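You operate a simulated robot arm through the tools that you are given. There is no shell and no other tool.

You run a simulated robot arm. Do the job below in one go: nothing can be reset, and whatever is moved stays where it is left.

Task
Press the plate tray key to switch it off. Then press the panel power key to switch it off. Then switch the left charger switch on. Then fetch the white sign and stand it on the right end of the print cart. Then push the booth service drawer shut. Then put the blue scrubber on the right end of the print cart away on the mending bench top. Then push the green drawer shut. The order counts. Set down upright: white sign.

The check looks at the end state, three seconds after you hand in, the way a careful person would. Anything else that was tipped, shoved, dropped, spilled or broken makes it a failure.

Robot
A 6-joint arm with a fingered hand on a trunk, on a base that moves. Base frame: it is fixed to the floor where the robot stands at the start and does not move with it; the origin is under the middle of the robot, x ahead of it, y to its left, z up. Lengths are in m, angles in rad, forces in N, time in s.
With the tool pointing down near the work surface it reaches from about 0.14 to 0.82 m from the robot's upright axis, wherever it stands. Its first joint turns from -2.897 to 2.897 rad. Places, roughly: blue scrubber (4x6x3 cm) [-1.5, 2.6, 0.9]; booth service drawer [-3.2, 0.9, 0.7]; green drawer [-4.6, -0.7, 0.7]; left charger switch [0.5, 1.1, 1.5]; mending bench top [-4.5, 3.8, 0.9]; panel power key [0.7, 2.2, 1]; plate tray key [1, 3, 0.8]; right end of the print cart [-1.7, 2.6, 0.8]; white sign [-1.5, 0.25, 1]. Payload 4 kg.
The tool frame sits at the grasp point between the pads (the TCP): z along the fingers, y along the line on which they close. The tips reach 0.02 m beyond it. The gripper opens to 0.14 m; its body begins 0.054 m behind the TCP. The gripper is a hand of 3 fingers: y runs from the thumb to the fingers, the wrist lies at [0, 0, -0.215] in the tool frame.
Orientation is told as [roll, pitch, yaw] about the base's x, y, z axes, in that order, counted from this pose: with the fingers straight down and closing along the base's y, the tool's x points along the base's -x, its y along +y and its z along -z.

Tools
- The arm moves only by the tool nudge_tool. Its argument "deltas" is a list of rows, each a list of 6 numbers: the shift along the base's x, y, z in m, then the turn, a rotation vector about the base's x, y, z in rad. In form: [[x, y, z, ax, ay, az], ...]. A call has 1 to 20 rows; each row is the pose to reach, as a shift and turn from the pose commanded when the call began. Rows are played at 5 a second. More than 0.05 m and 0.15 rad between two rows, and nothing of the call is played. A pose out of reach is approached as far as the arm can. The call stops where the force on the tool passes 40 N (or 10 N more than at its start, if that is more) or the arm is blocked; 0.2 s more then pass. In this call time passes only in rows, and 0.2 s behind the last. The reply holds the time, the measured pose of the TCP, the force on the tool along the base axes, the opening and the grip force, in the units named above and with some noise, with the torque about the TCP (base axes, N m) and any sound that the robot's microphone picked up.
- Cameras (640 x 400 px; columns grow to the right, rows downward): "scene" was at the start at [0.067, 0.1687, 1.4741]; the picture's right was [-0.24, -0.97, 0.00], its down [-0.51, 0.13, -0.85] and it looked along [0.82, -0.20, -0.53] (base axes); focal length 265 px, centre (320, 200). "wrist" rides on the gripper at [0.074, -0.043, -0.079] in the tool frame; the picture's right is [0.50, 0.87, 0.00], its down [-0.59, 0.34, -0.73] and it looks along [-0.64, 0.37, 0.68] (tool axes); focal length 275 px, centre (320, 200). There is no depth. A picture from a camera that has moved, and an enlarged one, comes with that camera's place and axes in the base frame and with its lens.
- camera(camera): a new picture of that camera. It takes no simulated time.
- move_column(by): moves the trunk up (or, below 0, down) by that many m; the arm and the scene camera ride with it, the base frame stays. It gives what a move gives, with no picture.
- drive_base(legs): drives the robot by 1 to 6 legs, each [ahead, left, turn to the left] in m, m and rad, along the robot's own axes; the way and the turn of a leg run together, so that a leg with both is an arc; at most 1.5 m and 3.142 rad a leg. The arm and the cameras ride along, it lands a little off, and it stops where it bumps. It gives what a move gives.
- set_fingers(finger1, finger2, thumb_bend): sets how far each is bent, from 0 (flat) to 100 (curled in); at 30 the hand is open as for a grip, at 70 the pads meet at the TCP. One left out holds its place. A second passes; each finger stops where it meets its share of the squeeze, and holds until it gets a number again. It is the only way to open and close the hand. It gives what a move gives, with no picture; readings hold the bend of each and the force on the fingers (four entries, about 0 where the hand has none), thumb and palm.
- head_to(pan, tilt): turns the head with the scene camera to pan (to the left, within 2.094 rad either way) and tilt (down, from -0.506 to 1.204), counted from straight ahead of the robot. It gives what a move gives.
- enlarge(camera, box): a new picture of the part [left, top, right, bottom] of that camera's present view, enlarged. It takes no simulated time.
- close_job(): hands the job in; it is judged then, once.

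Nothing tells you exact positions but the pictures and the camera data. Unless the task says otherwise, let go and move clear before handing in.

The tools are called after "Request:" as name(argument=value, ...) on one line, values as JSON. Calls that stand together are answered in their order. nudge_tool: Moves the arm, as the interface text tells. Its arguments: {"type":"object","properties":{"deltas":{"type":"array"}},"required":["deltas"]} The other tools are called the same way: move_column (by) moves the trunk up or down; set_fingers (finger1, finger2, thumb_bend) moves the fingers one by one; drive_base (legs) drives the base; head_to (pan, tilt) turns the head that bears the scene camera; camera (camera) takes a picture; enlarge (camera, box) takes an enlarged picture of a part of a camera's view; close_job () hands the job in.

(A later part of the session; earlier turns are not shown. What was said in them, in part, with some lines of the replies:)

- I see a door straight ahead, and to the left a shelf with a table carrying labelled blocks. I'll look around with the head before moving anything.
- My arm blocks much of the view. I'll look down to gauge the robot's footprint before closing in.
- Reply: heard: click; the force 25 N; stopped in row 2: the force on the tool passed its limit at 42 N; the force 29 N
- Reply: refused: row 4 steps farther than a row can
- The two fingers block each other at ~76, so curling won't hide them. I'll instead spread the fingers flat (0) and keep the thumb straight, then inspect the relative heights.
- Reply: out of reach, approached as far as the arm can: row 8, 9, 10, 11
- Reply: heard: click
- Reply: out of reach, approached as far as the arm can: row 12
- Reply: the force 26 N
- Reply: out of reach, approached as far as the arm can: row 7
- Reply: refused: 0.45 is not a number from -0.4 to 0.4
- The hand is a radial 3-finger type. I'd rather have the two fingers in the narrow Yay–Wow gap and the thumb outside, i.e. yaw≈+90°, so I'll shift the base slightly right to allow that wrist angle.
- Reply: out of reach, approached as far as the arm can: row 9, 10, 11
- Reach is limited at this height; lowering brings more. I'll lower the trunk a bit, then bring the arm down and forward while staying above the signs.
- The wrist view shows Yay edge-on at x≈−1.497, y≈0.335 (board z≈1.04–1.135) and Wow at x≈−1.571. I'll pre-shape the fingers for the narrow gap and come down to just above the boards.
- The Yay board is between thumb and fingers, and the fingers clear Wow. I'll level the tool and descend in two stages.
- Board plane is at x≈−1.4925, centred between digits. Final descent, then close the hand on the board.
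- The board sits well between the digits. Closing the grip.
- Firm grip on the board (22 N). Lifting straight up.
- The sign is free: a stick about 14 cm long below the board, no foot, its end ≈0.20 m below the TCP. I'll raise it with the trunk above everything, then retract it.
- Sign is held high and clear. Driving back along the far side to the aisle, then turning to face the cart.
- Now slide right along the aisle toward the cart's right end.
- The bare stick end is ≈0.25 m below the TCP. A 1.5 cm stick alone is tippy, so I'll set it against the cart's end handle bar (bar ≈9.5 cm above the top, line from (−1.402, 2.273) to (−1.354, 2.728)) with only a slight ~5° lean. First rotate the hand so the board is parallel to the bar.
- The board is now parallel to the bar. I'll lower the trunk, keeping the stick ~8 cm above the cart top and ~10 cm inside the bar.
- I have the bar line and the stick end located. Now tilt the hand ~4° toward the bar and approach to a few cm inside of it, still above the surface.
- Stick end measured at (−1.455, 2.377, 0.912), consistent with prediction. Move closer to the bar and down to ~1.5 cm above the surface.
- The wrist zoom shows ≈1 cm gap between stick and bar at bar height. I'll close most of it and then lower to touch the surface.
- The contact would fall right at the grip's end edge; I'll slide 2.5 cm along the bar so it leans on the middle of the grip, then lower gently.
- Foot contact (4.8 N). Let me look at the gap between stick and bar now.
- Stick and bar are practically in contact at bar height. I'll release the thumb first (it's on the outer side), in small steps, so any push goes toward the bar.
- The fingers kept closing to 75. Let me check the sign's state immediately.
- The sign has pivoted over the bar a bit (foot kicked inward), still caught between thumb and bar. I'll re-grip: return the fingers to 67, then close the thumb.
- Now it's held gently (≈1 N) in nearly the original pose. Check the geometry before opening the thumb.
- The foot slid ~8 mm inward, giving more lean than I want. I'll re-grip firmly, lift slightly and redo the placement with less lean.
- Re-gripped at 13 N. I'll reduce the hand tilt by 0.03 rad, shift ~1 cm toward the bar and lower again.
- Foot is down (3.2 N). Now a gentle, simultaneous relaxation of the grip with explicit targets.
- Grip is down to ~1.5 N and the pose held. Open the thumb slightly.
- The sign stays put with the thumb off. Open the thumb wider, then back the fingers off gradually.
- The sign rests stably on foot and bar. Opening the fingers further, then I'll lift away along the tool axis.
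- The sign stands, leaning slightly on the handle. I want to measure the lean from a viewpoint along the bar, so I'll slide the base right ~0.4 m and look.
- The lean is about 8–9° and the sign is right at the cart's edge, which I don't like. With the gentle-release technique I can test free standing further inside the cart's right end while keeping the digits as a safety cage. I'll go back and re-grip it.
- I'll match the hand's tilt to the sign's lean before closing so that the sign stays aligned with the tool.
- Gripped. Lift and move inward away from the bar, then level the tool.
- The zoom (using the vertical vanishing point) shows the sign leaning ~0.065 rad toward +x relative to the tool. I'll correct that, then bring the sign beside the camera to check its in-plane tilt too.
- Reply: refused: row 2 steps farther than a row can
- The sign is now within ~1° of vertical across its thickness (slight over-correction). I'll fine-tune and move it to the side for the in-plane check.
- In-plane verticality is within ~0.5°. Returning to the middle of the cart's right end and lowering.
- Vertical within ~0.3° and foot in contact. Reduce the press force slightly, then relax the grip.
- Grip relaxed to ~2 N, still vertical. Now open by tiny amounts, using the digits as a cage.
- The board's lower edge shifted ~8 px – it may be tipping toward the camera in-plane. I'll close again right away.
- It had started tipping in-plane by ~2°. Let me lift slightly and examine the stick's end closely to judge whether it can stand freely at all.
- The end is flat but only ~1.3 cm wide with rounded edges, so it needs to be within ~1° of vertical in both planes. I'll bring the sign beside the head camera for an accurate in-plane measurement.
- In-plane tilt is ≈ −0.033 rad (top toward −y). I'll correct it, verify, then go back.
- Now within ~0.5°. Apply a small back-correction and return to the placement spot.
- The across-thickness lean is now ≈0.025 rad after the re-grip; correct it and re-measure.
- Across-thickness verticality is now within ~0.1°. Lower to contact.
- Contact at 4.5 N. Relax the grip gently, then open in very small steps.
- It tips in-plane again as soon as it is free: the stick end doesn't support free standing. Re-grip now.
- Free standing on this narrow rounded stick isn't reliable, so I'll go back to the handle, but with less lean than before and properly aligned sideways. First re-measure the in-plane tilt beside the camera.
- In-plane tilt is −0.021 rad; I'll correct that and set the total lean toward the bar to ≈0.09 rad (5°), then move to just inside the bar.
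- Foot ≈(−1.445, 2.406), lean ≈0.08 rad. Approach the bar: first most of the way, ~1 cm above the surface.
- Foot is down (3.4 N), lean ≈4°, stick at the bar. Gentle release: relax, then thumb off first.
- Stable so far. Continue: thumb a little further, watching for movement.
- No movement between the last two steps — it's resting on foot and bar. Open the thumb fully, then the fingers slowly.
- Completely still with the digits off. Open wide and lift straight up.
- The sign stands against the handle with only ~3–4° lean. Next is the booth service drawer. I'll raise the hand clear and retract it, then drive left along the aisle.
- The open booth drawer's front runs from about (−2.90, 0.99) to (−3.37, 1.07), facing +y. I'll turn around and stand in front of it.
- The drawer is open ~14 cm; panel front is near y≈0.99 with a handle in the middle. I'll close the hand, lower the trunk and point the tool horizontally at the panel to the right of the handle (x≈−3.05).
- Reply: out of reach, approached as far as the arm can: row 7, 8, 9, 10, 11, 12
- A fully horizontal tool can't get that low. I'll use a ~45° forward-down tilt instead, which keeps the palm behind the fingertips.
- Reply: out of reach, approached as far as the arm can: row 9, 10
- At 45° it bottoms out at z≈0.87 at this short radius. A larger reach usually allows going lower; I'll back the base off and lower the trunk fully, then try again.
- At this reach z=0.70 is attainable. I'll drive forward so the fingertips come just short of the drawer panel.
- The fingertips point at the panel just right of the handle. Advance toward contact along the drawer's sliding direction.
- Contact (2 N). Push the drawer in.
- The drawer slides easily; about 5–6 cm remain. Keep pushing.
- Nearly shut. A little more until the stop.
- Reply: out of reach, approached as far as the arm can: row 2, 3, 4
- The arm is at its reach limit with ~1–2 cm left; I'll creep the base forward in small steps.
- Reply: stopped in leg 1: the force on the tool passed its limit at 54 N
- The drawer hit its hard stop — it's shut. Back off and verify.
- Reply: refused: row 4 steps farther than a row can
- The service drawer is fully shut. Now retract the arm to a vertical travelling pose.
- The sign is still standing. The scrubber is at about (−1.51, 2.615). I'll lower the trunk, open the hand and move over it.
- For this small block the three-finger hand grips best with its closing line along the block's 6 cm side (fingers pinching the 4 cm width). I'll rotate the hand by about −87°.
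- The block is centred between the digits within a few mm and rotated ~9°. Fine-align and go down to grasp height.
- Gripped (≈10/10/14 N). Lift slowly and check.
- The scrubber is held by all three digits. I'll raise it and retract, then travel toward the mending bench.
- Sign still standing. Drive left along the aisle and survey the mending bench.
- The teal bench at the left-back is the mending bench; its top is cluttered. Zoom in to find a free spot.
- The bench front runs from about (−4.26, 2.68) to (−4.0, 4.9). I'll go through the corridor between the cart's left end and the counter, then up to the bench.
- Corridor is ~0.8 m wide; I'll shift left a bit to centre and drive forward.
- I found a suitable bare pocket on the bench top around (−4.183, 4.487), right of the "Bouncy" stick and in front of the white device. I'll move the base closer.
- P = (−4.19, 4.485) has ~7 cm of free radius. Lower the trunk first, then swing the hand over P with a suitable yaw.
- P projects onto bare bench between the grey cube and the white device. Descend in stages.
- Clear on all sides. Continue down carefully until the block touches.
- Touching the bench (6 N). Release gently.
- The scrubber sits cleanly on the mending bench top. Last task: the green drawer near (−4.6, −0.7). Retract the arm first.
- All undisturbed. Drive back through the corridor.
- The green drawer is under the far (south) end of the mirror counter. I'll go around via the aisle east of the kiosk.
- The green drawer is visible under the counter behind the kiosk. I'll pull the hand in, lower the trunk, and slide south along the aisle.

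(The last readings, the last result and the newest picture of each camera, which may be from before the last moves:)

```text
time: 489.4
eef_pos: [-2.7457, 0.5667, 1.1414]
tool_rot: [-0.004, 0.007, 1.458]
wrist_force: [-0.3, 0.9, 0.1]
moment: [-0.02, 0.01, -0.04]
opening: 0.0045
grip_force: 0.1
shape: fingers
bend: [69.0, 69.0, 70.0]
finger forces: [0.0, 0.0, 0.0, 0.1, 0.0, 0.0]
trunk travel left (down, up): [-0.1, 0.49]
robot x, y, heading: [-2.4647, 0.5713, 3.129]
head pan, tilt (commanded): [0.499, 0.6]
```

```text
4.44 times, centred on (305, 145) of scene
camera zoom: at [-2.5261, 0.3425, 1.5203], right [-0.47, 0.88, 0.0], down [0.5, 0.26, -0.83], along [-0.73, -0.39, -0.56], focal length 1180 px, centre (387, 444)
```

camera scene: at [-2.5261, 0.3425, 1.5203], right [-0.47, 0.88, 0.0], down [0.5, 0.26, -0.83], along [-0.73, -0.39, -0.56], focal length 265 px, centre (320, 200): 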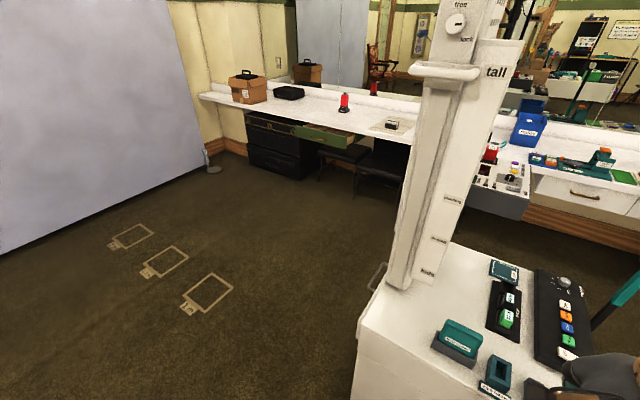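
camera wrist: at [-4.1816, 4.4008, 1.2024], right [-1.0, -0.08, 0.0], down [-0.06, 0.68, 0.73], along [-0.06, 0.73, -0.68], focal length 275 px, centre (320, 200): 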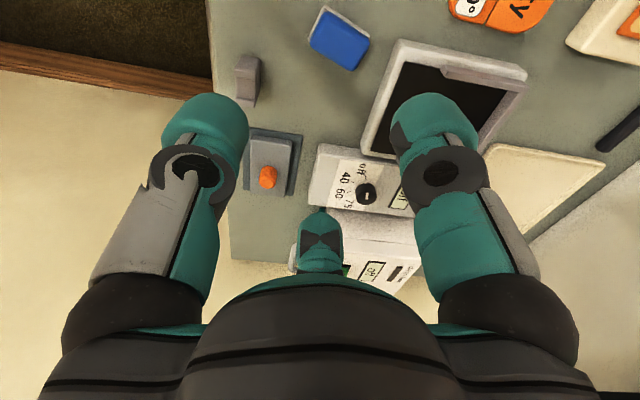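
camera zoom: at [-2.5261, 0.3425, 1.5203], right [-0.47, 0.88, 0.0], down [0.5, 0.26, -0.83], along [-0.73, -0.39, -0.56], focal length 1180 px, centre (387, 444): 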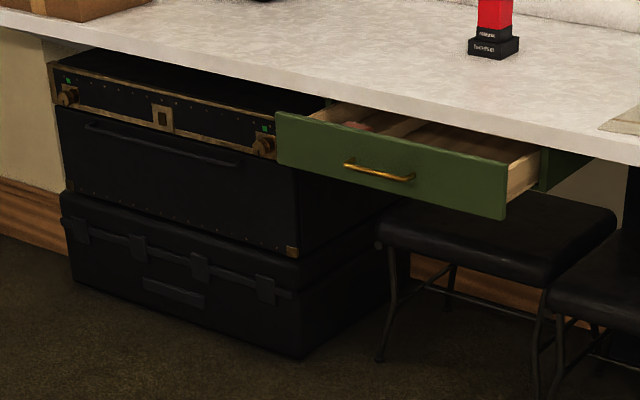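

The drawer (front at x≈−4.47, y −0.96…−0.44, z 0.63–0.74) must be pushed ~0.2 m back under the counter, so I need a nearly horizontal hand at low height with an extended arm. I'll first go south, then try that arm pose in free space.

Request:
drive_base(legs=[[0, 1.2, 0]])

Request:
move_column(by=-0.1)

Request:
head_to(pan=0.2, tilt=0.6)

Request:
camera(camera="scene")

```text
time: 495.5
eef_pos: [-2.7573, -0.6488, 1.1422]
tool_rot: [-0.001, 0.005, 1.47]
wrist_force: [0.2, 0.0, -0.8]
moment: [0.04, -0.01, 0.0]
opening: 0.0042
grip_force: 0.0
shape: fingers
bend: [69.0, 69.0, 70.0]
finger forces: [0.0, 0.0, 0.0, 0.0, 0.0, 0.0]
trunk travel left (down, up): [-0.1, 0.49]
robot x, y, heading: [-2.4757, -0.6386, 3.136]
head pan, tilt (commanded): [0.499, 0.6]
```

```text
time: 496.9
eef_pos: [-2.7585, -0.6487, 1.0431]
tool_rot: [-0.002, 0.008, 1.468]
wrist_force: [-0.2, -0.5, -0.5]
moment: [0.02, 0.03, -0.02]
opening: 0.0043
grip_force: 0.0
shape: fingers
bend: [69.0, 69.0, 70.0]
finger forces: [0.0, 0.1, 0.0, 0.0, 0.0, 0.0]
trunk travel left (down, up): [0.0, 0.59]
robot x, y, heading: [-2.4735, -0.6382, 3.135]
head pan, tilt (commanded): [0.499, 0.6]
```

```text
time: 497.7
eef_pos: [-2.7572, -0.6492, 1.0413]
tool_rot: [-0.002, 0.007, 1.467]
wrist_force: [-0.2, 0.6, -0.8]
moment: [0.01, 0.0, -0.02]
opening: 0.0043
grip_force: 0.1
shape: fingers
bend: [69.0, 69.0, 70.0]
finger forces: [0.0, 0.0, 0.1, 0.0, 0.0, 0.1]
trunk travel left (down, up): [0.0, 0.59]
robot x, y, heading: [-2.471, -0.6424, 3.14]
head pan, tilt (commanded): [0.201, 0.6]
```

```text
taken
camera scene: at [-2.5444, -0.8452, 1.4203], right [-0.2, 0.98, 0.0], down [0.55, 0.11, -0.83], along [-0.81, -0.16, -0.56], focal length 265 px, centre (320, 200)
```

scene: 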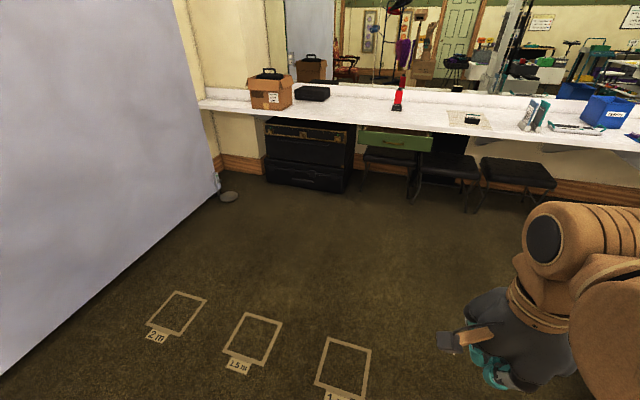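

Request:
enlarge(camera="scene", box=[320, 90, 480, 200])

```text
3.64 times, centred on (400, 145) of scene
camera zoom: at [-2.5444, -0.8452, 1.4203], right [-0.2, 0.98, 0.0], down [0.55, 0.11, -0.83], along [-0.81, -0.16, -0.56], focal length 965 px, centre (29, 400)
```

zoom: 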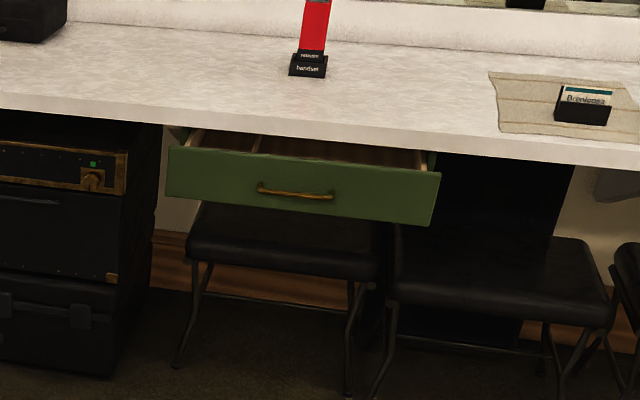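

The drawer front is at x≈−4.44 with top z≈0.754. Now test the horizontal, extended arm pose here in free space.

Request:
nudge_tool(deltas=[[-0.028, 0, 0.005, 0, 0.143, 0], [-0.056, 0, 0.01, 0, 0.286, 0], [-0.084, 0, 0.015, 0, 0.429, 0], [-0.112, 0, 0.02, 0, 0.572, 0], [-0.14, 0, 0.02, 0, 0.715, 0], [-0.168, 0, 0.02, 0, 0.858, 0], [-0.196, 0, 0.02, 0, 1.001, 0], [-0.224, 0, 0.02, 0, 1.144, 0], [-0.252, 0, 0.02, 0, 1.287, 0], [-0.28, 0, 0.02, 0, 1.43, 0], [-0.308, 0, 0.02, 0, 1.571, 0], [-0.35, 0, 0.02, 0, 1.571, 0], [-0.39, 0, 0.02, 0, 1.571, 0], [-0.43, 0, 0.02, 0, 1.571, 0], [-0.47, 0, 0.02, 0, 1.571, 0], [-0.51, 0, 0.02, 0, 1.571, 0]])

Request:
nudge_tool(deltas=[[-0.02, 0, -0.04, 0, 0, 0], [-0.04, 0, -0.08, 0, 0, 0], [-0.06, 0, -0.12, 0, 0, 0], [-0.08, 0, -0.16, 0, 0, 0], [-0.1, 0, -0.2, 0, 0, 0], [-0.12, 0, -0.24, 0, 0, 0], [-0.13, 0, -0.28, 0, 0, 0], [-0.13, 0, -0.32, 0, 0, 0], [-0.13, 0, -0.36, 0, 0, 0]])

Request:
camera(camera="scene")

```text
time: 501.1
eef_pos: [-3.2674, -0.6483, 1.0608]
tool_rot: [1.569, 0.103, 1.576]
wrist_force: [0.6, 0.4, 0.4]
moment: [0.01, 0.0, 0.03]
opening: 0.0042
grip_force: 0.1
shape: fingers
bend: [69.0, 69.0, 70.0]
finger forces: [0.0, 0.0, 0.0, 0.1, 0.1, 0.1]
out of reach, approached as far as the arm can: row 11
trunk travel left (down, up): [0.0, 0.59]
robot x, y, heading: [-2.4779, -0.6384, 3.133]
head pan, tilt (commanded): [0.201, 0.6]
```

```text
time: 503.1
eef_pos: [-3.3656, -0.6479, 0.7578]
tool_rot: [1.569, 0.103, 1.579]
wrist_force: [0.2, 0.0, -0.3]
moment: [-0.05, -0.02, -0.01]
opening: 0.0045
grip_force: 0.1
shape: fingers
bend: [69.0, 69.0, 70.0]
finger forces: [0.0, 0.0, 0.1, 0.0, 0.0, 0.1]
out of reach, approached as far as the arm can: row 8, 9
trunk travel left (down, up): [0.0, 0.59]
robot x, y, heading: [-2.4792, -0.6386, 3.136]
head pan, tilt (commanded): [0.201, 0.6]
```

```text
taken
camera scene: at [-2.5447, -0.8452, 1.4203], right [-0.19, 0.98, 0.0], down [0.55, 0.11, -0.82], along [-0.81, -0.16, -0.57], focal length 265 px, centre (320, 200)
```

scene: 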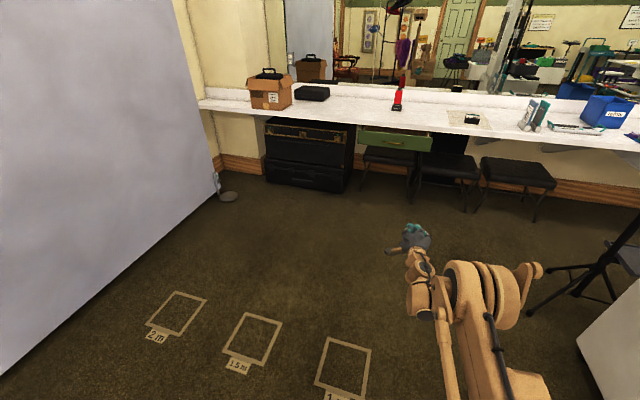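

Very promising: the hand is horizontal at z=0.758 with radius 0.89. I need ~6 cm lower; try slightly less reach and lower z.

Request:
nudge_tool(deltas=[[0.03, 0, 0, 0, 0, 0], [0.05, 0, -0.02, 0, 0, 0], [0.06, 0, -0.04, 0, 0, 0], [0.07, 0, -0.06, 0, 0, 0], [0.08, 0, -0.08, 0, 0, 0]])

Request:
camera(camera="wrist")

```text
time: 504.3
eef_pos: [-3.2768, -0.6495, 0.7166]
tool_rot: [1.568, 0.101, 1.576]
wrist_force: [0.1, 0.6, -0.7]
moment: [-0.04, 0.0, -0.01]
opening: 0.0041
grip_force: 0.2
shape: fingers
bend: [69.0, 69.0, 70.0]
finger forces: [0.1, 0.0, 0.0, 0.0, 0.0, 0.0]
out of reach, approached as far as the arm can: row 3, 4, 5
trunk travel left (down, up): [0.0, 0.59]
robot x, y, heading: [-2.4799, -0.6376, 3.132]
head pan, tilt (commanded): [0.201, 0.6]
```

```text
taken
camera wrist: at [-3.1961, -0.7274, 0.6823], right [0.0, -0.41, 0.91], down [0.73, 0.62, 0.28], along [-0.68, 0.67, 0.3], focal length 275 px, centre (320, 200)
```

wrist: 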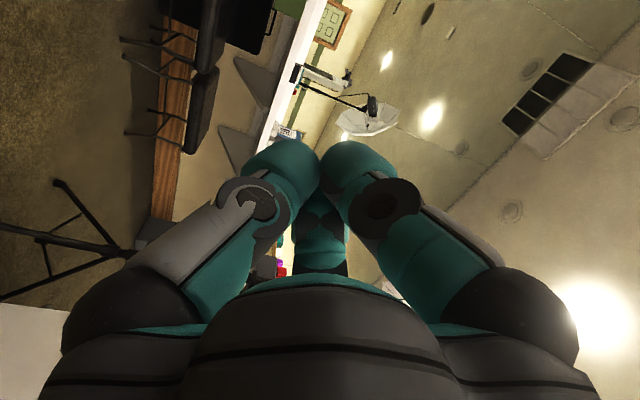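

z=0.717 reached with a horizontal hand (thumb side down). A bit lower would clear the counter's underside better; probe a slightly shorter reach.

Request:
nudge_tool(deltas=[[0.02, 0, 0.0, 0, 0, 0], [0.04, 0, -0.01, 0, 0, 0], [0.05, 0, -0.025, 0, 0, 0]])

Request:
nudge_tool(deltas=[[0.0, 0, -0.01, 0, 0.05, 0], [0.0, 0, -0.02, 0, 0.1, 0]])

```text
time: 505.1
eef_pos: [-3.2606, -0.6495, 0.7123]
tool_rot: [1.568, 0.102, 1.58]
wrist_force: [0.4, 0.1, -0.1]
moment: [-0.01, -0.02, 0.01]
opening: 0.0041
grip_force: 0.1
shape: fingers
bend: [69.0, 69.0, 70.0]
finger forces: [0.1, 0.0, 0.0, 0.0, 0.0, 0.0]
out of reach, approached as far as the arm can: row 1, 2, 3
trunk travel left (down, up): [0.0, 0.59]
robot x, y, heading: [-2.4765, -0.6359, 3.133]
head pan, tilt (commanded): [0.201, 0.6]
```

```text
time: 505.7
eef_pos: [-3.2606, -0.644, 0.719]
tool_rot: [1.599, 0.125, 1.555]
wrist_force: [0.2, 0.4, -0.5]
moment: [0.02, -0.03, -0.01]
opening: 0.0041
grip_force: 0.2
shape: fingers
bend: [69.0, 69.0, 70.0]
finger forces: [0.0, 0.0, 0.0, 0.0, 0.0, 0.0]
out of reach, approached as far as the arm can: row 1, 2
trunk travel left (down, up): [0.0, 0.59]
robot x, y, heading: [-2.4779, -0.6348, 3.136]
head pan, tilt (commanded): [0.201, 0.6]
```

Now tilt the fingertips ~10° downward instead; that lowers the tip while keeping the back of the hand low.

Request:
nudge_tool(deltas=[[-0.01, 0, -0.005, 0, -0.1, 0], [-0.02, 0, -0.015, 0, -0.2, 0], [-0.03, 0, -0.03, 0, -0.22, 0]])

Request:
camera(camera="wrist")

Request:
camera(camera="scene")

```text
time: 506.5
eef_pos: [-3.2913, -0.6452, 0.6902]
tool_rot: [1.374, 0.112, 1.529]
wrist_force: [-0.9, 0.1, 0.3]
moment: [-0.02, -0.02, -0.02]
opening: 0.0043
grip_force: 0.1
shape: fingers
bend: [69.0, 69.0, 70.0]
finger forces: [0.1, 0.1, 0.1, 0.1, 0.0, 0.0]
out of reach, approached as far as the arm can: row 1, 2
trunk travel left (down, up): [0.0, 0.59]
robot x, y, heading: [-2.4771, -0.6349, 3.136]
head pan, tilt (commanded): [0.201, 0.6]
```

```text
taken
camera wrist: at [-3.2078, -0.7261, 0.6722], right [-0.19, -0.39, 0.9], down [0.68, 0.61, 0.41], along [-0.71, 0.69, 0.15], focal length 275 px, centre (320, 200)
```

wrist: 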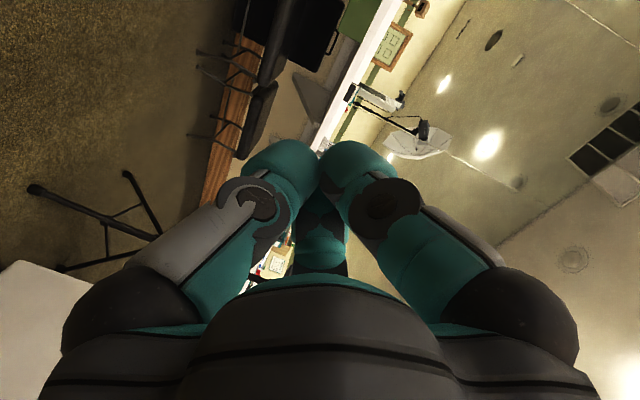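

```text
taken
camera scene: at [-2.5447, -0.8452, 1.4202], right [-0.19, 0.98, 0.0], down [0.55, 0.11, -0.82], along [-0.81, -0.16, -0.57], focal length 265 px, centre (320, 200)
```

scene: 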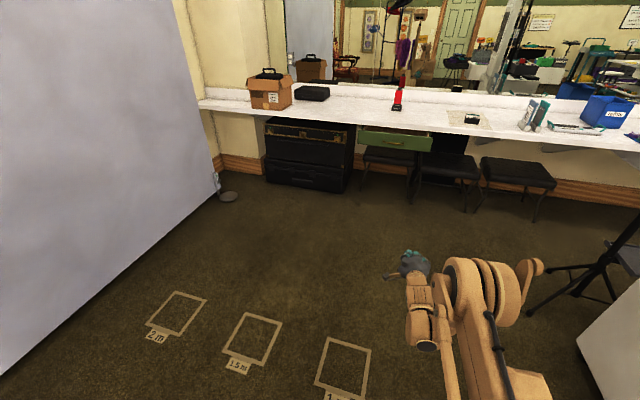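

The hand is now nearly horizontal (11° down) at z≈0.69 with 0.81 m reach. I'll align the heading with the drawer's sliding direction and drive forward, stopping short of the panel.

Request:
drive_base(legs=[[0, 0, -0.07], [0, 0.055, 0], [0.92, 0, 0]])

Request:
camera(camera="scene")

Request:
camera(camera="wrist")

```text
time: 512.3
eef_pos: [-4.2156, -0.55, 0.6905]
tool_rot: [1.375, 0.116, 1.438]
wrist_force: [0.6, 0.5, -0.2]
moment: [-0.02, 0.0, 0.0]
opening: 0.0043
grip_force: 0.2
shape: fingers
bend: [69.0, 69.0, 70.0]
finger forces: [0.0, 0.1, 0.0, 0.0, 0.0, 0.0]
trunk travel left (down, up): [0.0, 0.59]
robot x, y, heading: [-3.4024, -0.6161, 3.049]
head pan, tilt (commanded): [0.201, 0.6]
```

```text
taken
camera scene: at [-3.4907, -0.8153, 1.4202], right [-0.11, 0.99, 0.0], down [0.56, 0.06, -0.82], along [-0.82, -0.09, -0.57], focal length 265 px, centre (320, 200)
```

scene: 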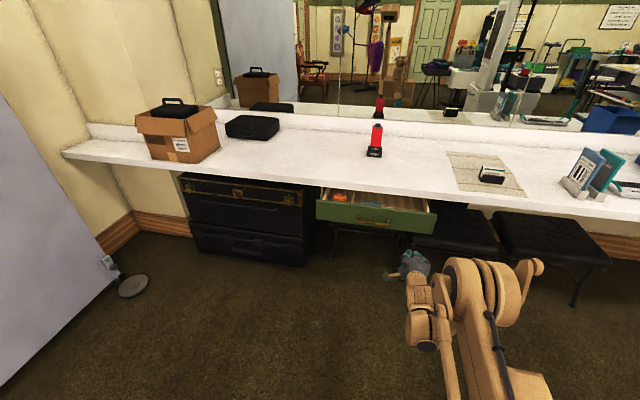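

```text
taken
camera wrist: at [-4.1403, -0.6379, 0.6724], right [-0.22, -0.37, 0.9], down [0.73, 0.55, 0.4], along [-0.64, 0.75, 0.15], focal length 275 px, centre (320, 200)
```

wrist: 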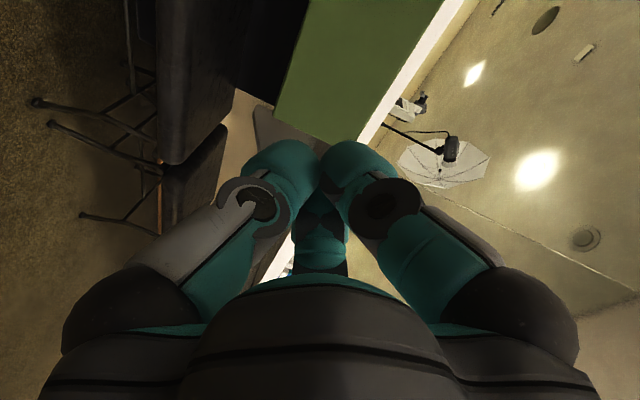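

Request:
enlarge(camera="scene", box=[300, 160, 470, 290])

```text
3.08 times, centred on (385, 225) of scene
camera zoom: at [-3.4907, -0.8153, 1.4202], right [-0.11, 0.99, 0.0], down [0.56, 0.06, -0.82], along [-0.82, -0.09, -0.57], focal length 817 px, centre (120, 123)
```

zoom: 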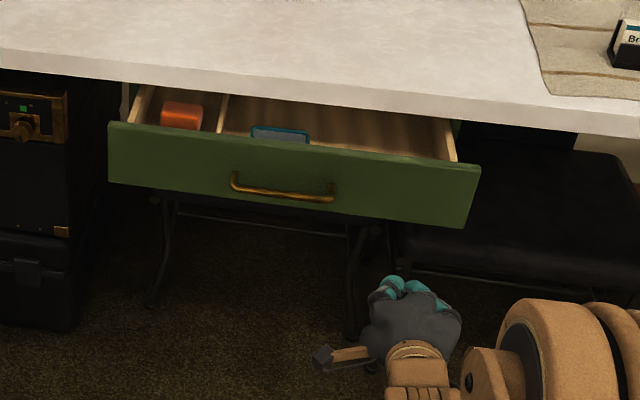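

The tip is aligned with the panel between the handle and the right end. Approach to ~2 cm.

Request:
drive_base(legs=[[0.14, 0, 0]])

Request:
enlarge(camera="scene", box=[300, 180, 480, 330])

Request:
camera(camera="wrist")

```text
time: 513.6
eef_pos: [-4.3547, -0.5376, 0.6891]
tool_rot: [1.376, 0.115, 1.437]
wrist_force: [-0.3, 0.3, 0.5]
moment: [0.0, -0.01, -0.01]
opening: 0.0042
grip_force: 0.1
shape: fingers
bend: [69.0, 69.0, 70.0]
finger forces: [0.0, 0.1, 0.0, 0.1, 0.0, 0.0]
trunk travel left (down, up): [0.0, 0.59]
robot x, y, heading: [-3.5431, -0.6059, 3.043]
head pan, tilt (commanded): [0.201, 0.6]
```

```text
2.67 times, centred on (390, 255) of scene
camera zoom: at [-3.6293, -0.8021, 1.4202], right [-0.1, 0.99, 0.0], down [0.56, 0.06, -0.82], along [-0.82, -0.09, -0.57], focal length 708 px, centre (133, 53)
```

zoom: 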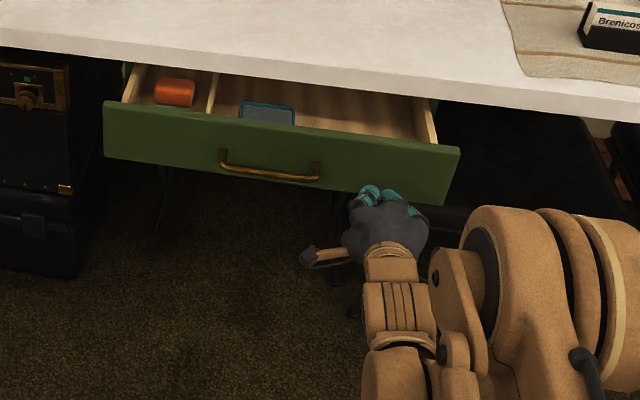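

```text
taken
camera wrist: at [-4.2785, -0.6234, 0.6724], right [-0.22, -0.37, 0.9], down [0.73, 0.55, 0.4], along [-0.64, 0.75, 0.15], focal length 275 px, centre (320, 200)
```

wrist: 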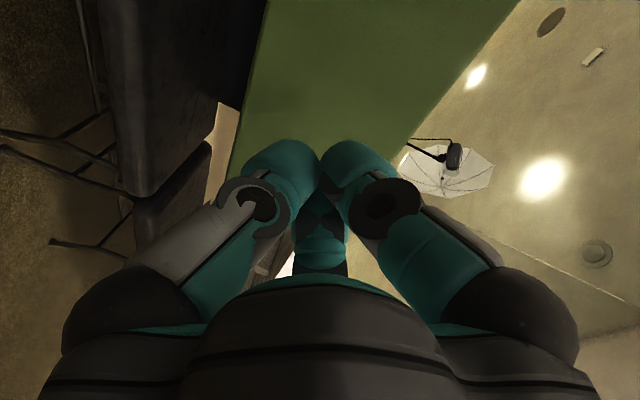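

Request:
drive_base(legs=[[0.05, 0, 0]])

Request:
enlarge(camera="scene", box=[300, 180, 480, 330])

```text
time: 514.6
eef_pos: [-4.4033, -0.5308, 0.6891]
tool_rot: [1.375, 0.116, 1.436]
wrist_force: [-0.5, 0.0, -0.1]
moment: [0.01, 0.04, 0.04]
opening: 0.0043
grip_force: 0.0
shape: fingers
bend: [69.0, 69.0, 70.0]
finger forces: [0.0, 0.0, 0.0, 0.1, 0.1, 0.0]
trunk travel left (down, up): [0.0, 0.59]
robot x, y, heading: [-3.5918, -0.5944, 3.049]
head pan, tilt (commanded): [0.201, 0.6]
```

```text
2.67 times, centred on (390, 255) of scene
camera zoom: at [-3.6786, -0.7974, 1.4202], right [-0.11, 0.99, 0.0], down [0.56, 0.06, -0.82], along [-0.82, -0.09, -0.57], focal length 708 px, centre (133, 53)
```

zoom: 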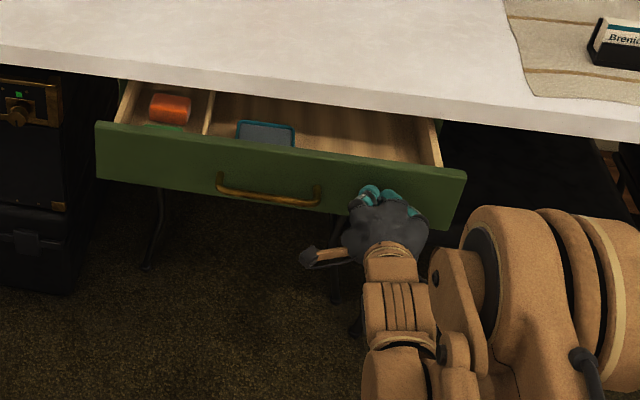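

Request:
drive_base(legs=[[0.05, 0, 0]])

Request:
enlarge(camera="scene", box=[300, 180, 480, 330])

Request:
camera(camera="wrist")

```text
time: 515.5
eef_pos: [-4.4539, -0.5269, 0.6887]
tool_rot: [1.375, 0.115, 1.439]
wrist_force: [1.1, 0.1, -0.2]
moment: [0.02, 0.01, 0.03]
opening: 0.004
grip_force: 0.1
shape: fingers
bend: [71.0, 69.0, 70.0]
finger forces: [0.0, 0.0, 0.0, 0.1, 0.0, 0.0]
trunk travel left (down, up): [0.0, 0.59]
robot x, y, heading: [-3.642, -0.5919, 3.048]
head pan, tilt (commanded): [0.201, 0.6]
```

```text
2.67 times, centred on (390, 255) of scene
camera zoom: at [-3.7288, -0.7926, 1.4202], right [-0.11, 0.99, 0.0], down [0.56, 0.06, -0.82], along [-0.82, -0.09, -0.57], focal length 708 px, centre (133, 53)
```

zoom: 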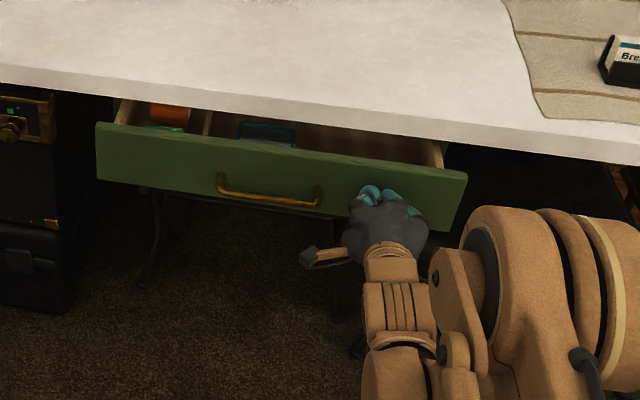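

```text
taken
camera wrist: at [-4.3782, -0.6144, 0.6723], right [-0.22, -0.37, 0.9], down [0.73, 0.55, 0.4], along [-0.64, 0.75, 0.15], focal length 275 px, centre (320, 200)
```

wrist: 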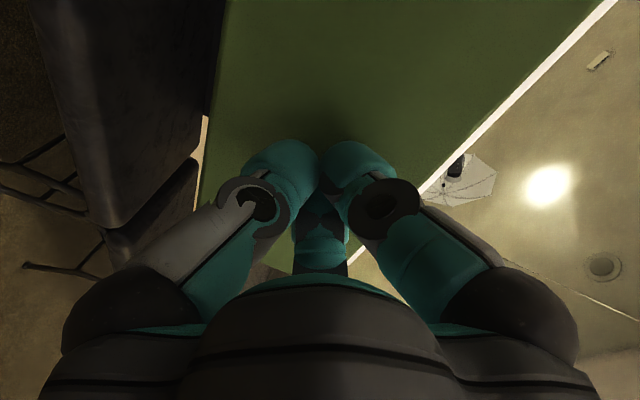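

Moving smoothly. Keep going in small steps while watching for contact with the counter.

Request:
drive_base(legs=[[0.04, 0, 0]])

Request:
camera(camera="wrist")

Request:
enlarge(camera="scene", box=[300, 180, 480, 330])

```text
time: 516.4
eef_pos: [-4.4937, -0.5242, 0.6913]
tool_rot: [1.376, 0.116, 1.438]
wrist_force: [0.1, -0.9, 0.0]
moment: [-0.01, 0.01, 0.0]
opening: 0.0039
grip_force: 0.0
shape: fingers
bend: [71.0, 69.0, 70.0]
finger forces: [0.1, 0.0, 0.0, 0.0, 0.1, 0.0]
trunk travel left (down, up): [0.0, 0.59]
robot x, y, heading: [-3.679, -0.5878, 3.048]
head pan, tilt (commanded): [0.201, 0.6]
```

```text
taken
camera wrist: at [-4.4183, -0.6111, 0.6723], right [-0.22, -0.37, 0.9], down [0.73, 0.55, 0.4], along [-0.64, 0.75, 0.15], focal length 275 px, centre (320, 200)
```

wrist: 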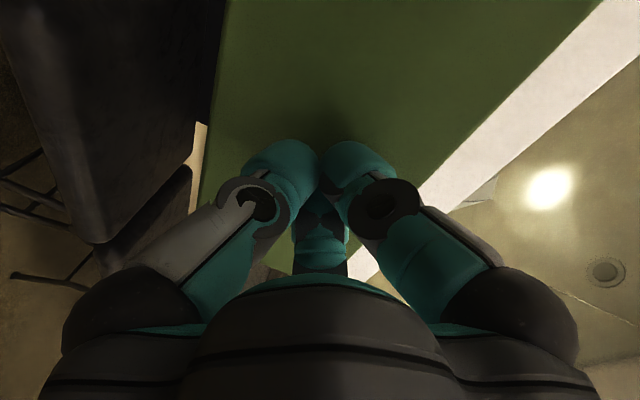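

```text
2.67 times, centred on (390, 255) of scene
camera zoom: at [-3.7687, -0.7889, 1.4202], right [-0.11, 0.99, 0.0], down [0.56, 0.06, -0.82], along [-0.82, -0.09, -0.57], focal length 708 px, centre (133, 53)
```

zoom: 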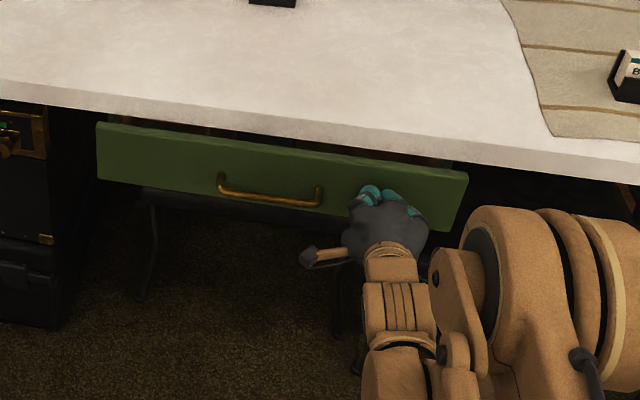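

Request:
drive_base(legs=[[0.035, 0, 0]])

Request:
camera(camera="wrist")

Request:
enlarge(camera="scene", box=[300, 180, 480, 330])

```text
time: 517.2
eef_pos: [-4.5297, -0.5216, 0.6909]
tool_rot: [1.375, 0.115, 1.439]
wrist_force: [-0.3, 0.3, 0.7]
moment: [0.0, 0.02, -0.01]
opening: 0.004
grip_force: 0.1
shape: fingers
bend: [71.0, 69.0, 70.0]
finger forces: [0.0, 0.0, 0.1, 0.0, 0.0, 0.1]
trunk travel left (down, up): [0.0, 0.59]
robot x, y, heading: [-3.7171, -0.5855, 3.044]
head pan, tilt (commanded): [0.201, 0.6]
```

```text
taken
camera wrist: at [-4.4542, -0.6079, 0.6723], right [-0.22, -0.37, 0.9], down [0.73, 0.55, 0.4], along [-0.64, 0.75, 0.15], focal length 275 px, centre (320, 200)
```

wrist: 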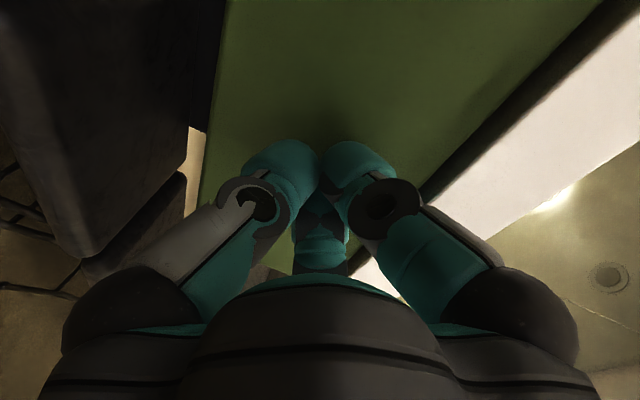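

```text
2.67 times, centred on (390, 255) of scene
camera zoom: at [-3.8045, -0.7855, 1.4202], right [-0.11, 0.99, 0.0], down [0.56, 0.06, -0.82], along [-0.82, -0.09, -0.57], focal length 708 px, centre (133, 53)
```

zoom: 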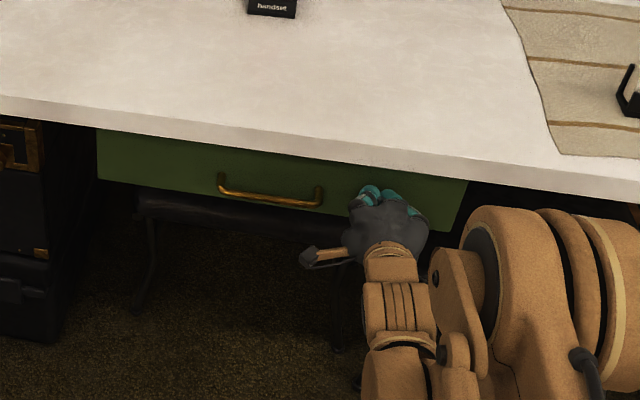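

Request:
drive_base(legs=[[0.025, 0, 0]])

Request:
camera(camera="wrist")

```text
time: 518.0
eef_pos: [-4.5546, -0.5181, 0.6895]
tool_rot: [1.376, 0.116, 1.437]
wrist_force: [0.4, 0.3, 0.2]
moment: [-0.02, 0.0, 0.02]
opening: 0.0045
grip_force: 0.0
shape: fingers
bend: [71.0, 69.0, 70.0]
finger forces: [0.1, 0.1, 0.0, 0.0, 0.1, 0.0]
trunk travel left (down, up): [0.0, 0.59]
robot x, y, heading: [-3.7441, -0.5809, 3.049]
head pan, tilt (commanded): [0.201, 0.6]
```

```text
taken
camera wrist: at [-4.479, -0.6055, 0.6723], right [-0.22, -0.37, 0.9], down [0.73, 0.55, 0.4], along [-0.64, 0.75, 0.15], focal length 275 px, centre (320, 200)
```

wrist: 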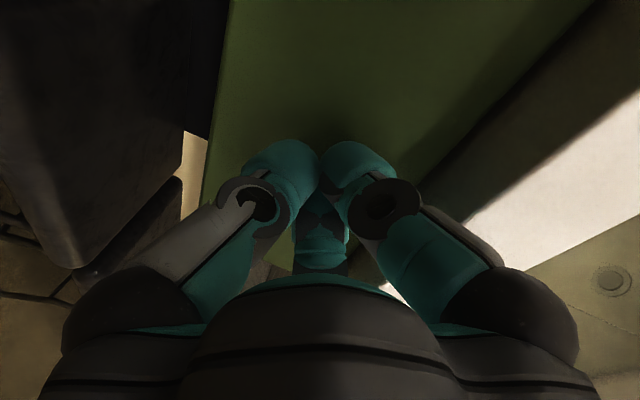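

Request:
drive_base(legs=[[0.02, 0, 0]])

Request:
drive_base(legs=[[0.012, 0, 0]])

Request:
camera(camera="wrist")

Request:
enlarge(camera="scene", box=[300, 180, 480, 330])

```text
time: 518.9
eef_pos: [-4.5614, -0.5179, 0.6911]
tool_rot: [1.376, 0.117, 1.438]
wrist_force: [16.2, -1.6, 4.7]
moment: [0.02, 0.22, -0.06]
opening: 0.0037
grip_force: 13.3
shape: fingers
bend: [71.0, 71.0, 69.0]
finger forces: [15.0, 11.2, 0.1, 0.1, 0.0, 0.1]
trunk travel left (down, up): [0.0, 0.59]
robot x, y, heading: [-3.7506, -0.5809, 3.05]
head pan, tilt (commanded): [0.201, 0.6]
stopped in leg 1: the force on the tool passed its limit at 82 N (the readings are from after the stop); the commanded pose is now the measured one
```

```text
time: 519.6
eef_pos: [-4.5617, -0.5179, 0.6883]
tool_rot: [1.374, 0.117, 1.438]
wrist_force: [20.0, -2.3, 5.4]
moment: [0.05, 0.27, -0.01]
opening: 0.0032
grip_force: 15.0
shape: fingers
bend: [71.0, 71.0, 69.0]
finger forces: [16.5, 13.3, 0.0, 0.0, 0.1, 0.0]
trunk travel left (down, up): [0.0, 0.59]
robot x, y, heading: [-3.7526, -0.5824, 3.047]
head pan, tilt (commanded): [0.201, 0.6]
stopped in leg 1: the force on the tool passed its limit at 65 N (the readings are from after the stop); the commanded pose is now the measured one
```

```text
taken
camera wrist: at [-4.4857, -0.6047, 0.6723], right [-0.22, -0.37, 0.9], down [0.73, 0.55, 0.41], along [-0.64, 0.75, 0.15], focal length 275 px, centre (320, 200)
```

wrist: 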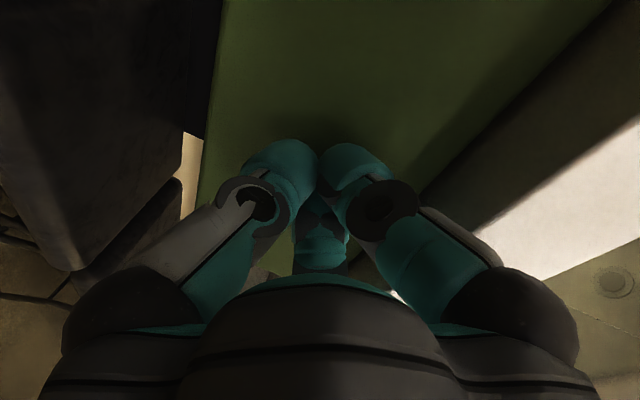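

```text
2.67 times, centred on (390, 255) of scene
camera zoom: at [-3.839, -0.7824, 1.4203], right [-0.11, 0.99, 0.0], down [0.56, 0.06, -0.83], along [-0.82, -0.09, -0.56], focal length 708 px, centre (133, 53)
```

zoom: 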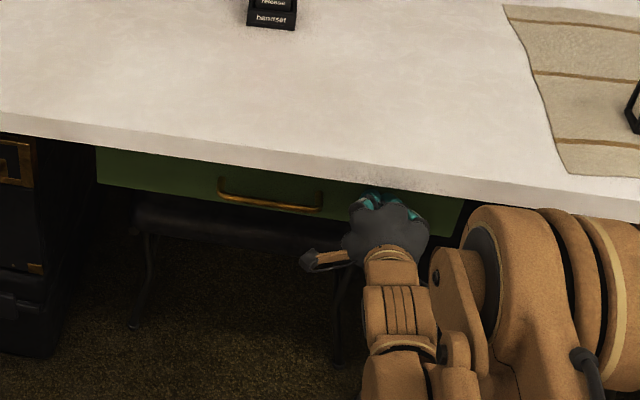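

A hard stop with force at the fingertips only — the drawer should be shut. Back straight out and inspect.

Request:
drive_base(legs=[[-0.35, 0, 0]])

Request:
head_to(pan=0.1, tilt=0.5)

Request:
camera(camera="scene")

Request:
camera(camera="wrist")

```text
time: 521.8
eef_pos: [-4.2197, -0.5483, 0.6884]
tool_rot: [1.371, 0.117, 1.436]
wrist_force: [0.3, -0.2, 0.7]
moment: [0.02, 0.02, -0.01]
opening: 0.0043
grip_force: 0.0
shape: fingers
bend: [71.0, 69.0, 69.0]
finger forces: [0.0, 0.1, 0.1, 0.1, 0.0, 0.0]
trunk travel left (down, up): [0.0, 0.59]
robot x, y, heading: [-3.4121, -0.6168, 3.046]
head pan, tilt (commanded): [0.201, 0.6]
```

```text
time: 522.5
eef_pos: [-4.2179, -0.5486, 0.6879]
tool_rot: [1.371, 0.117, 1.437]
wrist_force: [0.1, 0.5, -0.2]
moment: [0.01, 0.01, 0.0]
opening: 0.0039
grip_force: 0.1
shape: fingers
bend: [71.0, 69.0, 69.0]
finger forces: [0.1, 0.0, 0.0, 0.1, 0.0, 0.0]
trunk travel left (down, up): [0.0, 0.59]
robot x, y, heading: [-3.4091, -0.6143, 3.045]
head pan, tilt (commanded): [0.099, 0.499]
```

```text
taken
camera scene: at [-3.5004, -0.8057, 1.4293], right [0.0, 1.0, 0.0], down [0.48, 0.0, -0.88], along [-0.88, 0.0, -0.48], focal length 265 px, centre (320, 200)
```

scene: 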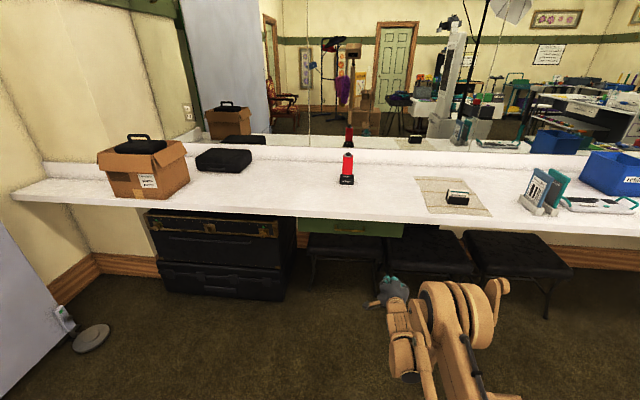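

```text
taken
camera wrist: at [-4.1428, -0.6362, 0.6709], right [-0.22, -0.37, 0.9], down [0.73, 0.55, 0.41], along [-0.64, 0.75, 0.15], focal length 275 px, centre (320, 200)
```

wrist: 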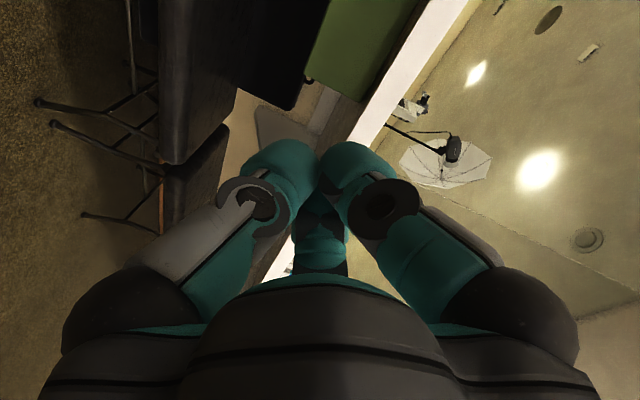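

Request:
enlarge(camera="scene", box=[270, 190, 430, 270])

Request:
enlarge(camera="wrist", box=[230, 0, 460, 140])

```text
4.00 times, centred on (350, 230) of scene
camera zoom: at [-3.5004, -0.8057, 1.4293], right [0.0, 1.0, 0.0], down [0.48, 0.0, -0.88], along [-0.88, 0.0, -0.48], focal length 1062 px, centre (200, 80)
```

zoom: 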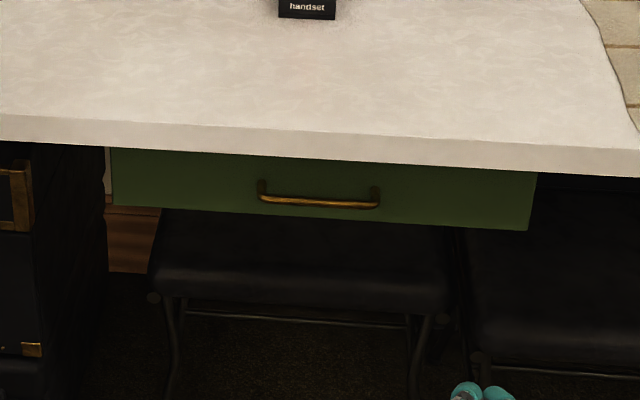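

```text
2.78 times, centred on (345, 70) of wrist
camera zoom: at [-4.1428, -0.6362, 0.6709], right [-0.22, -0.37, 0.9], down [0.73, 0.55, 0.41], along [-0.64, 0.75, 0.15], focal length 766 px, centre (250, 562)
```

zoom: 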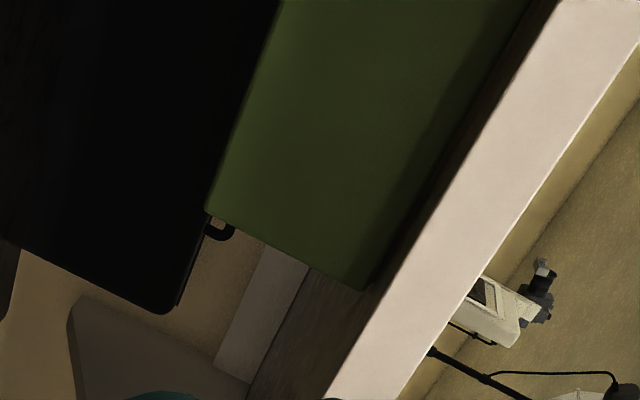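

The drawer front sits flush at the housing (no gap, interior hidden): the green drawer is shut. Now I'll retract the arm safely and then double-check the sign.

Request:
drive_base(legs=[[-0.4, 0, 0]])

Request:
nudge_tool(deltas=[[0.02, 0, 0.03, 0, 0, 0], [0.04, 0, 0.06, 0, 0, 0], [0.06, 0, 0.09, 0, -0.1, 0], [0.08, 0, 0.12, 0, -0.2, 0], [0.1, 0, 0.15, 0, -0.3, 0], [0.12, 0, 0.18, 0, -0.4, 0], [0.15, 0, 0.21, 0, -0.5, 0], [0.18, 0, 0.24, 0, -0.6, 0], [0.21, 0, 0.27, 0, -0.7, 0], [0.24, 0, 0.3, 0, -0.8, 0], [0.27, 0, 0.33, 0, -0.9, 0], [0.3, 0, 0.36, 0, -1.0, 0], [0.33, 0, 0.38, 0, -1.1, 0], [0.36, 0, 0.39, 0, -1.2, 0], [0.39, 0, 0.39, 0, -1.3, 0], [0.41, 0, 0.39, 0, -1.37, 0]])

Request:
camera(camera="scene")

```text
time: 525.0
eef_pos: [-3.8266, -0.5822, 0.6887]
tool_rot: [1.373, 0.117, 1.433]
wrist_force: [-0.1, 0.1, -0.5]
moment: [-0.03, -0.03, -0.01]
opening: 0.0042
grip_force: 0.0
shape: fingers
bend: [71.0, 69.0, 69.0]
finger forces: [0.1, 0.0, 0.0, 0.1, 0.1, 0.1]
trunk travel left (down, up): [0.0, 0.59]
robot x, y, heading: [-3.0198, -0.651, 3.038]
head pan, tilt (commanded): [0.099, 0.499]
```

```text
time: 528.4
eef_pos: [-3.4157, -0.5819, 1.0798]
tool_rot: [0.016, -0.112, 1.429]
wrist_force: [0.6, 0.9, 0.8]
moment: [0.0, 0.0, 0.03]
opening: 0.004
grip_force: 0.1
shape: fingers
bend: [71.0, 69.0, 70.0]
finger forces: [0.0, 0.1, 0.2, 0.1, 0.1, 0.0]
trunk travel left (down, up): [0.0, 0.59]
robot x, y, heading: [-3.021, -0.6513, 3.043]
head pan, tilt (commanded): [0.099, 0.499]
```

```text
taken
camera scene: at [-3.1087, -0.8411, 1.43], right [0.0, 1.0, 0.0], down [0.48, 0.0, -0.88], along [-0.88, 0.0, -0.48], focal length 265 px, centre (320, 200)
```

scene: 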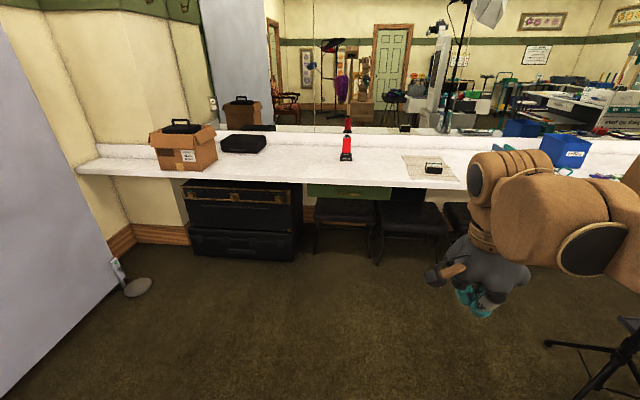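

Green drawer confirmed shut. Now return to the aisle and verify the sign is still standing.

Request:
drive_base(legs=[[-0.55, 0, 0], [0, -1.3, 0]])

Request:
move_column(by=0.35)

Request:
head_to(pan=-2.0, tilt=0.3)

Request:
camera(camera="scene")

```text
time: 537.5
eef_pos: [-2.72, 0.6202, 1.0788]
tool_rot: [0.017, -0.112, 1.419]
wrist_force: [-0.1, 0.0, 0.0]
moment: [-0.02, 0.0, -0.01]
opening: 0.004
grip_force: 0.0
shape: fingers
bend: [71.0, 69.0, 70.0]
finger forces: [0.1, 0.0, 0.0, 0.1, 0.0, 0.0]
trunk travel left (down, up): [0.0, 0.59]
robot x, y, heading: [-2.3231, 0.5511, 3.032]
head pan, tilt (commanded): [0.099, 0.499]
```

```text
time: 541.0
eef_pos: [-2.72, 0.6205, 1.4279]
tool_rot: [0.017, -0.112, 1.42]
wrist_force: [0.0, 0.3, 0.2]
moment: [0.01, -0.01, 0.01]
opening: 0.0042
grip_force: 0.1
shape: fingers
bend: [71.0, 69.0, 70.0]
finger forces: [0.1, 0.0, 0.0, 0.1, 0.0, 0.0]
trunk travel left (down, up): [-0.35, 0.24]
robot x, y, heading: [-2.3235, 0.5475, 3.032]
head pan, tilt (commanded): [0.099, 0.499]
```

```text
time: 543.0
eef_pos: [-2.7198, 0.6213, 1.4298]
tool_rot: [0.017, -0.112, 1.419]
wrist_force: [0.1, -0.3, 0.1]
moment: [-0.01, 0.0, -0.01]
opening: 0.0041
grip_force: 0.1
shape: fingers
bend: [71.0, 69.0, 70.0]
finger forces: [0.1, 0.0, 0.1, 0.0, 0.0, 0.0]
trunk travel left (down, up): [-0.35, 0.24]
robot x, y, heading: [-2.3221, 0.5498, 3.028]
head pan, tilt (commanded): [-2.0, 0.3]
```

```text
taken
camera scene: at [-2.2773, 0.4366, 1.7977], right [0.86, -0.51, 0.0], down [-0.15, -0.25, -0.96], along [0.49, 0.82, -0.3], focal length 265 px, centre (320, 200)
```

scene: 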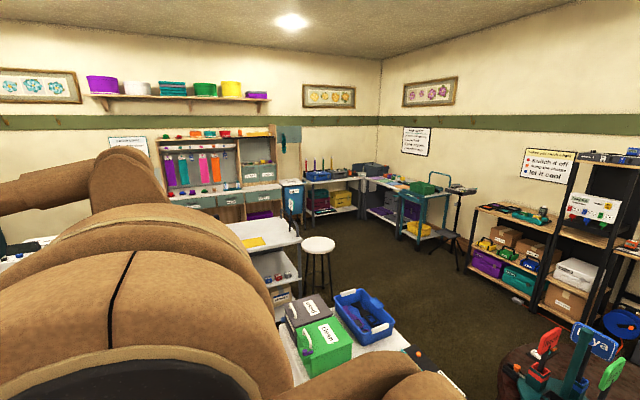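

Request:
enlarge(camera="scene", box=[215, 185, 345, 275])

Request:
enlarge(camera="scene", box=[265, 200, 325, 245])

```text
4.44 times, centred on (280, 230) of scene
camera zoom: at [-2.2773, 0.4366, 1.7977], right [0.86, -0.51, 0.0], down [-0.15, -0.25, -0.96], along [0.49, 0.82, -0.3], focal length 1180 px, centre (498, 67)
```

zoom: 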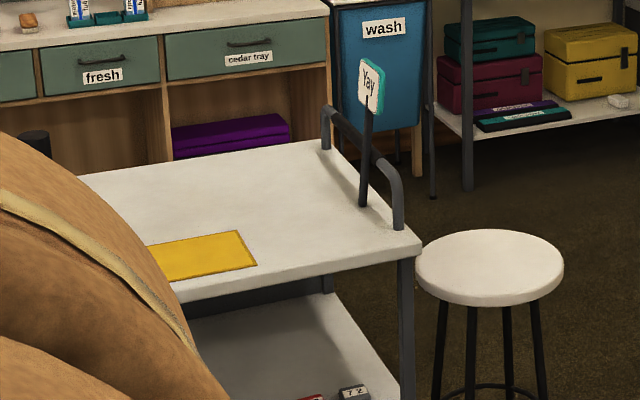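

```text
8.89 times, centred on (295, 222) of scene
camera zoom: at [-2.2773, 0.4366, 1.7977], right [0.86, -0.51, 0.0], down [-0.15, -0.25, -0.96], along [0.49, 0.82, -0.3], focal length 2359 px, centre (542, 0)
```

zoom: 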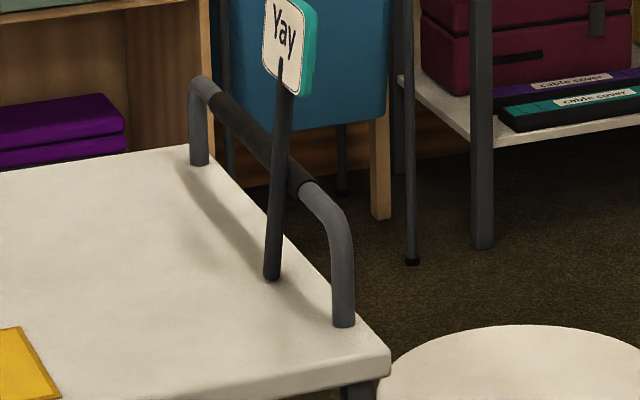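

All seven steps are done, but the sign is not standing freely. A level view shows it upright and still on the cart's right end, resting lightly against the handle at about 5° of lean. Its narrow stick end tipped both times I tried it free-standing, and its foot is only about 3 cm from the cart's edge.

- **Keys:** the plate tray and panel power keys are off.
- **Charger:** the left switch is on.
- **Drawers:** both drawers are shut.
- **Scrubber:** it is on the mending bench top.

The hand is empty and clear of everything, so I'm handing in.

Request:
close_job()

```text
The job is handed in.
```

I did all seven steps in order and handed the job in, but the white sign is leaning, not standing on its own. It rests against the handle on the right end of the print cart.

| Step | State when I last saw it |
|---|---|
| Plate tray key | Off: it clicked and the green light went out |
| Panel power key | Off: it clicked and the key is no longer lit |
| Left charger switch | On: the "I" side is pressed in, opposite to the untouched blue switch. I heard no click and saw no lamp light |
| White sign | On the right end of the print cart, leaning about 5° against the handle |
| Booth service drawer | Shut, pushed to its stop |
| Blue scrubber | On a clear spot on the mending bench top |
| Green drawer | Shut, pushed to its stop under the counter |

**Sign:** the stick's end is only about 1.3 cm wide with rounded edges. I tried twice to stand it freely further in on the cart. It tipped sideways each time, so I caught it and leaned it on the handle instead. It hadn't moved when I looked again at the end. Its foot is only about 3 cm from the cart's edge, so a strict check of "upright" or "right end" could fail it.

**Arm near things:** early on I drove from the plate tray to the panel stand with the arm still stretched out, because a move to pull it in had been refused. It passed close to the teal cart and the panel stand. I felt no contact and saw nothing out of place.
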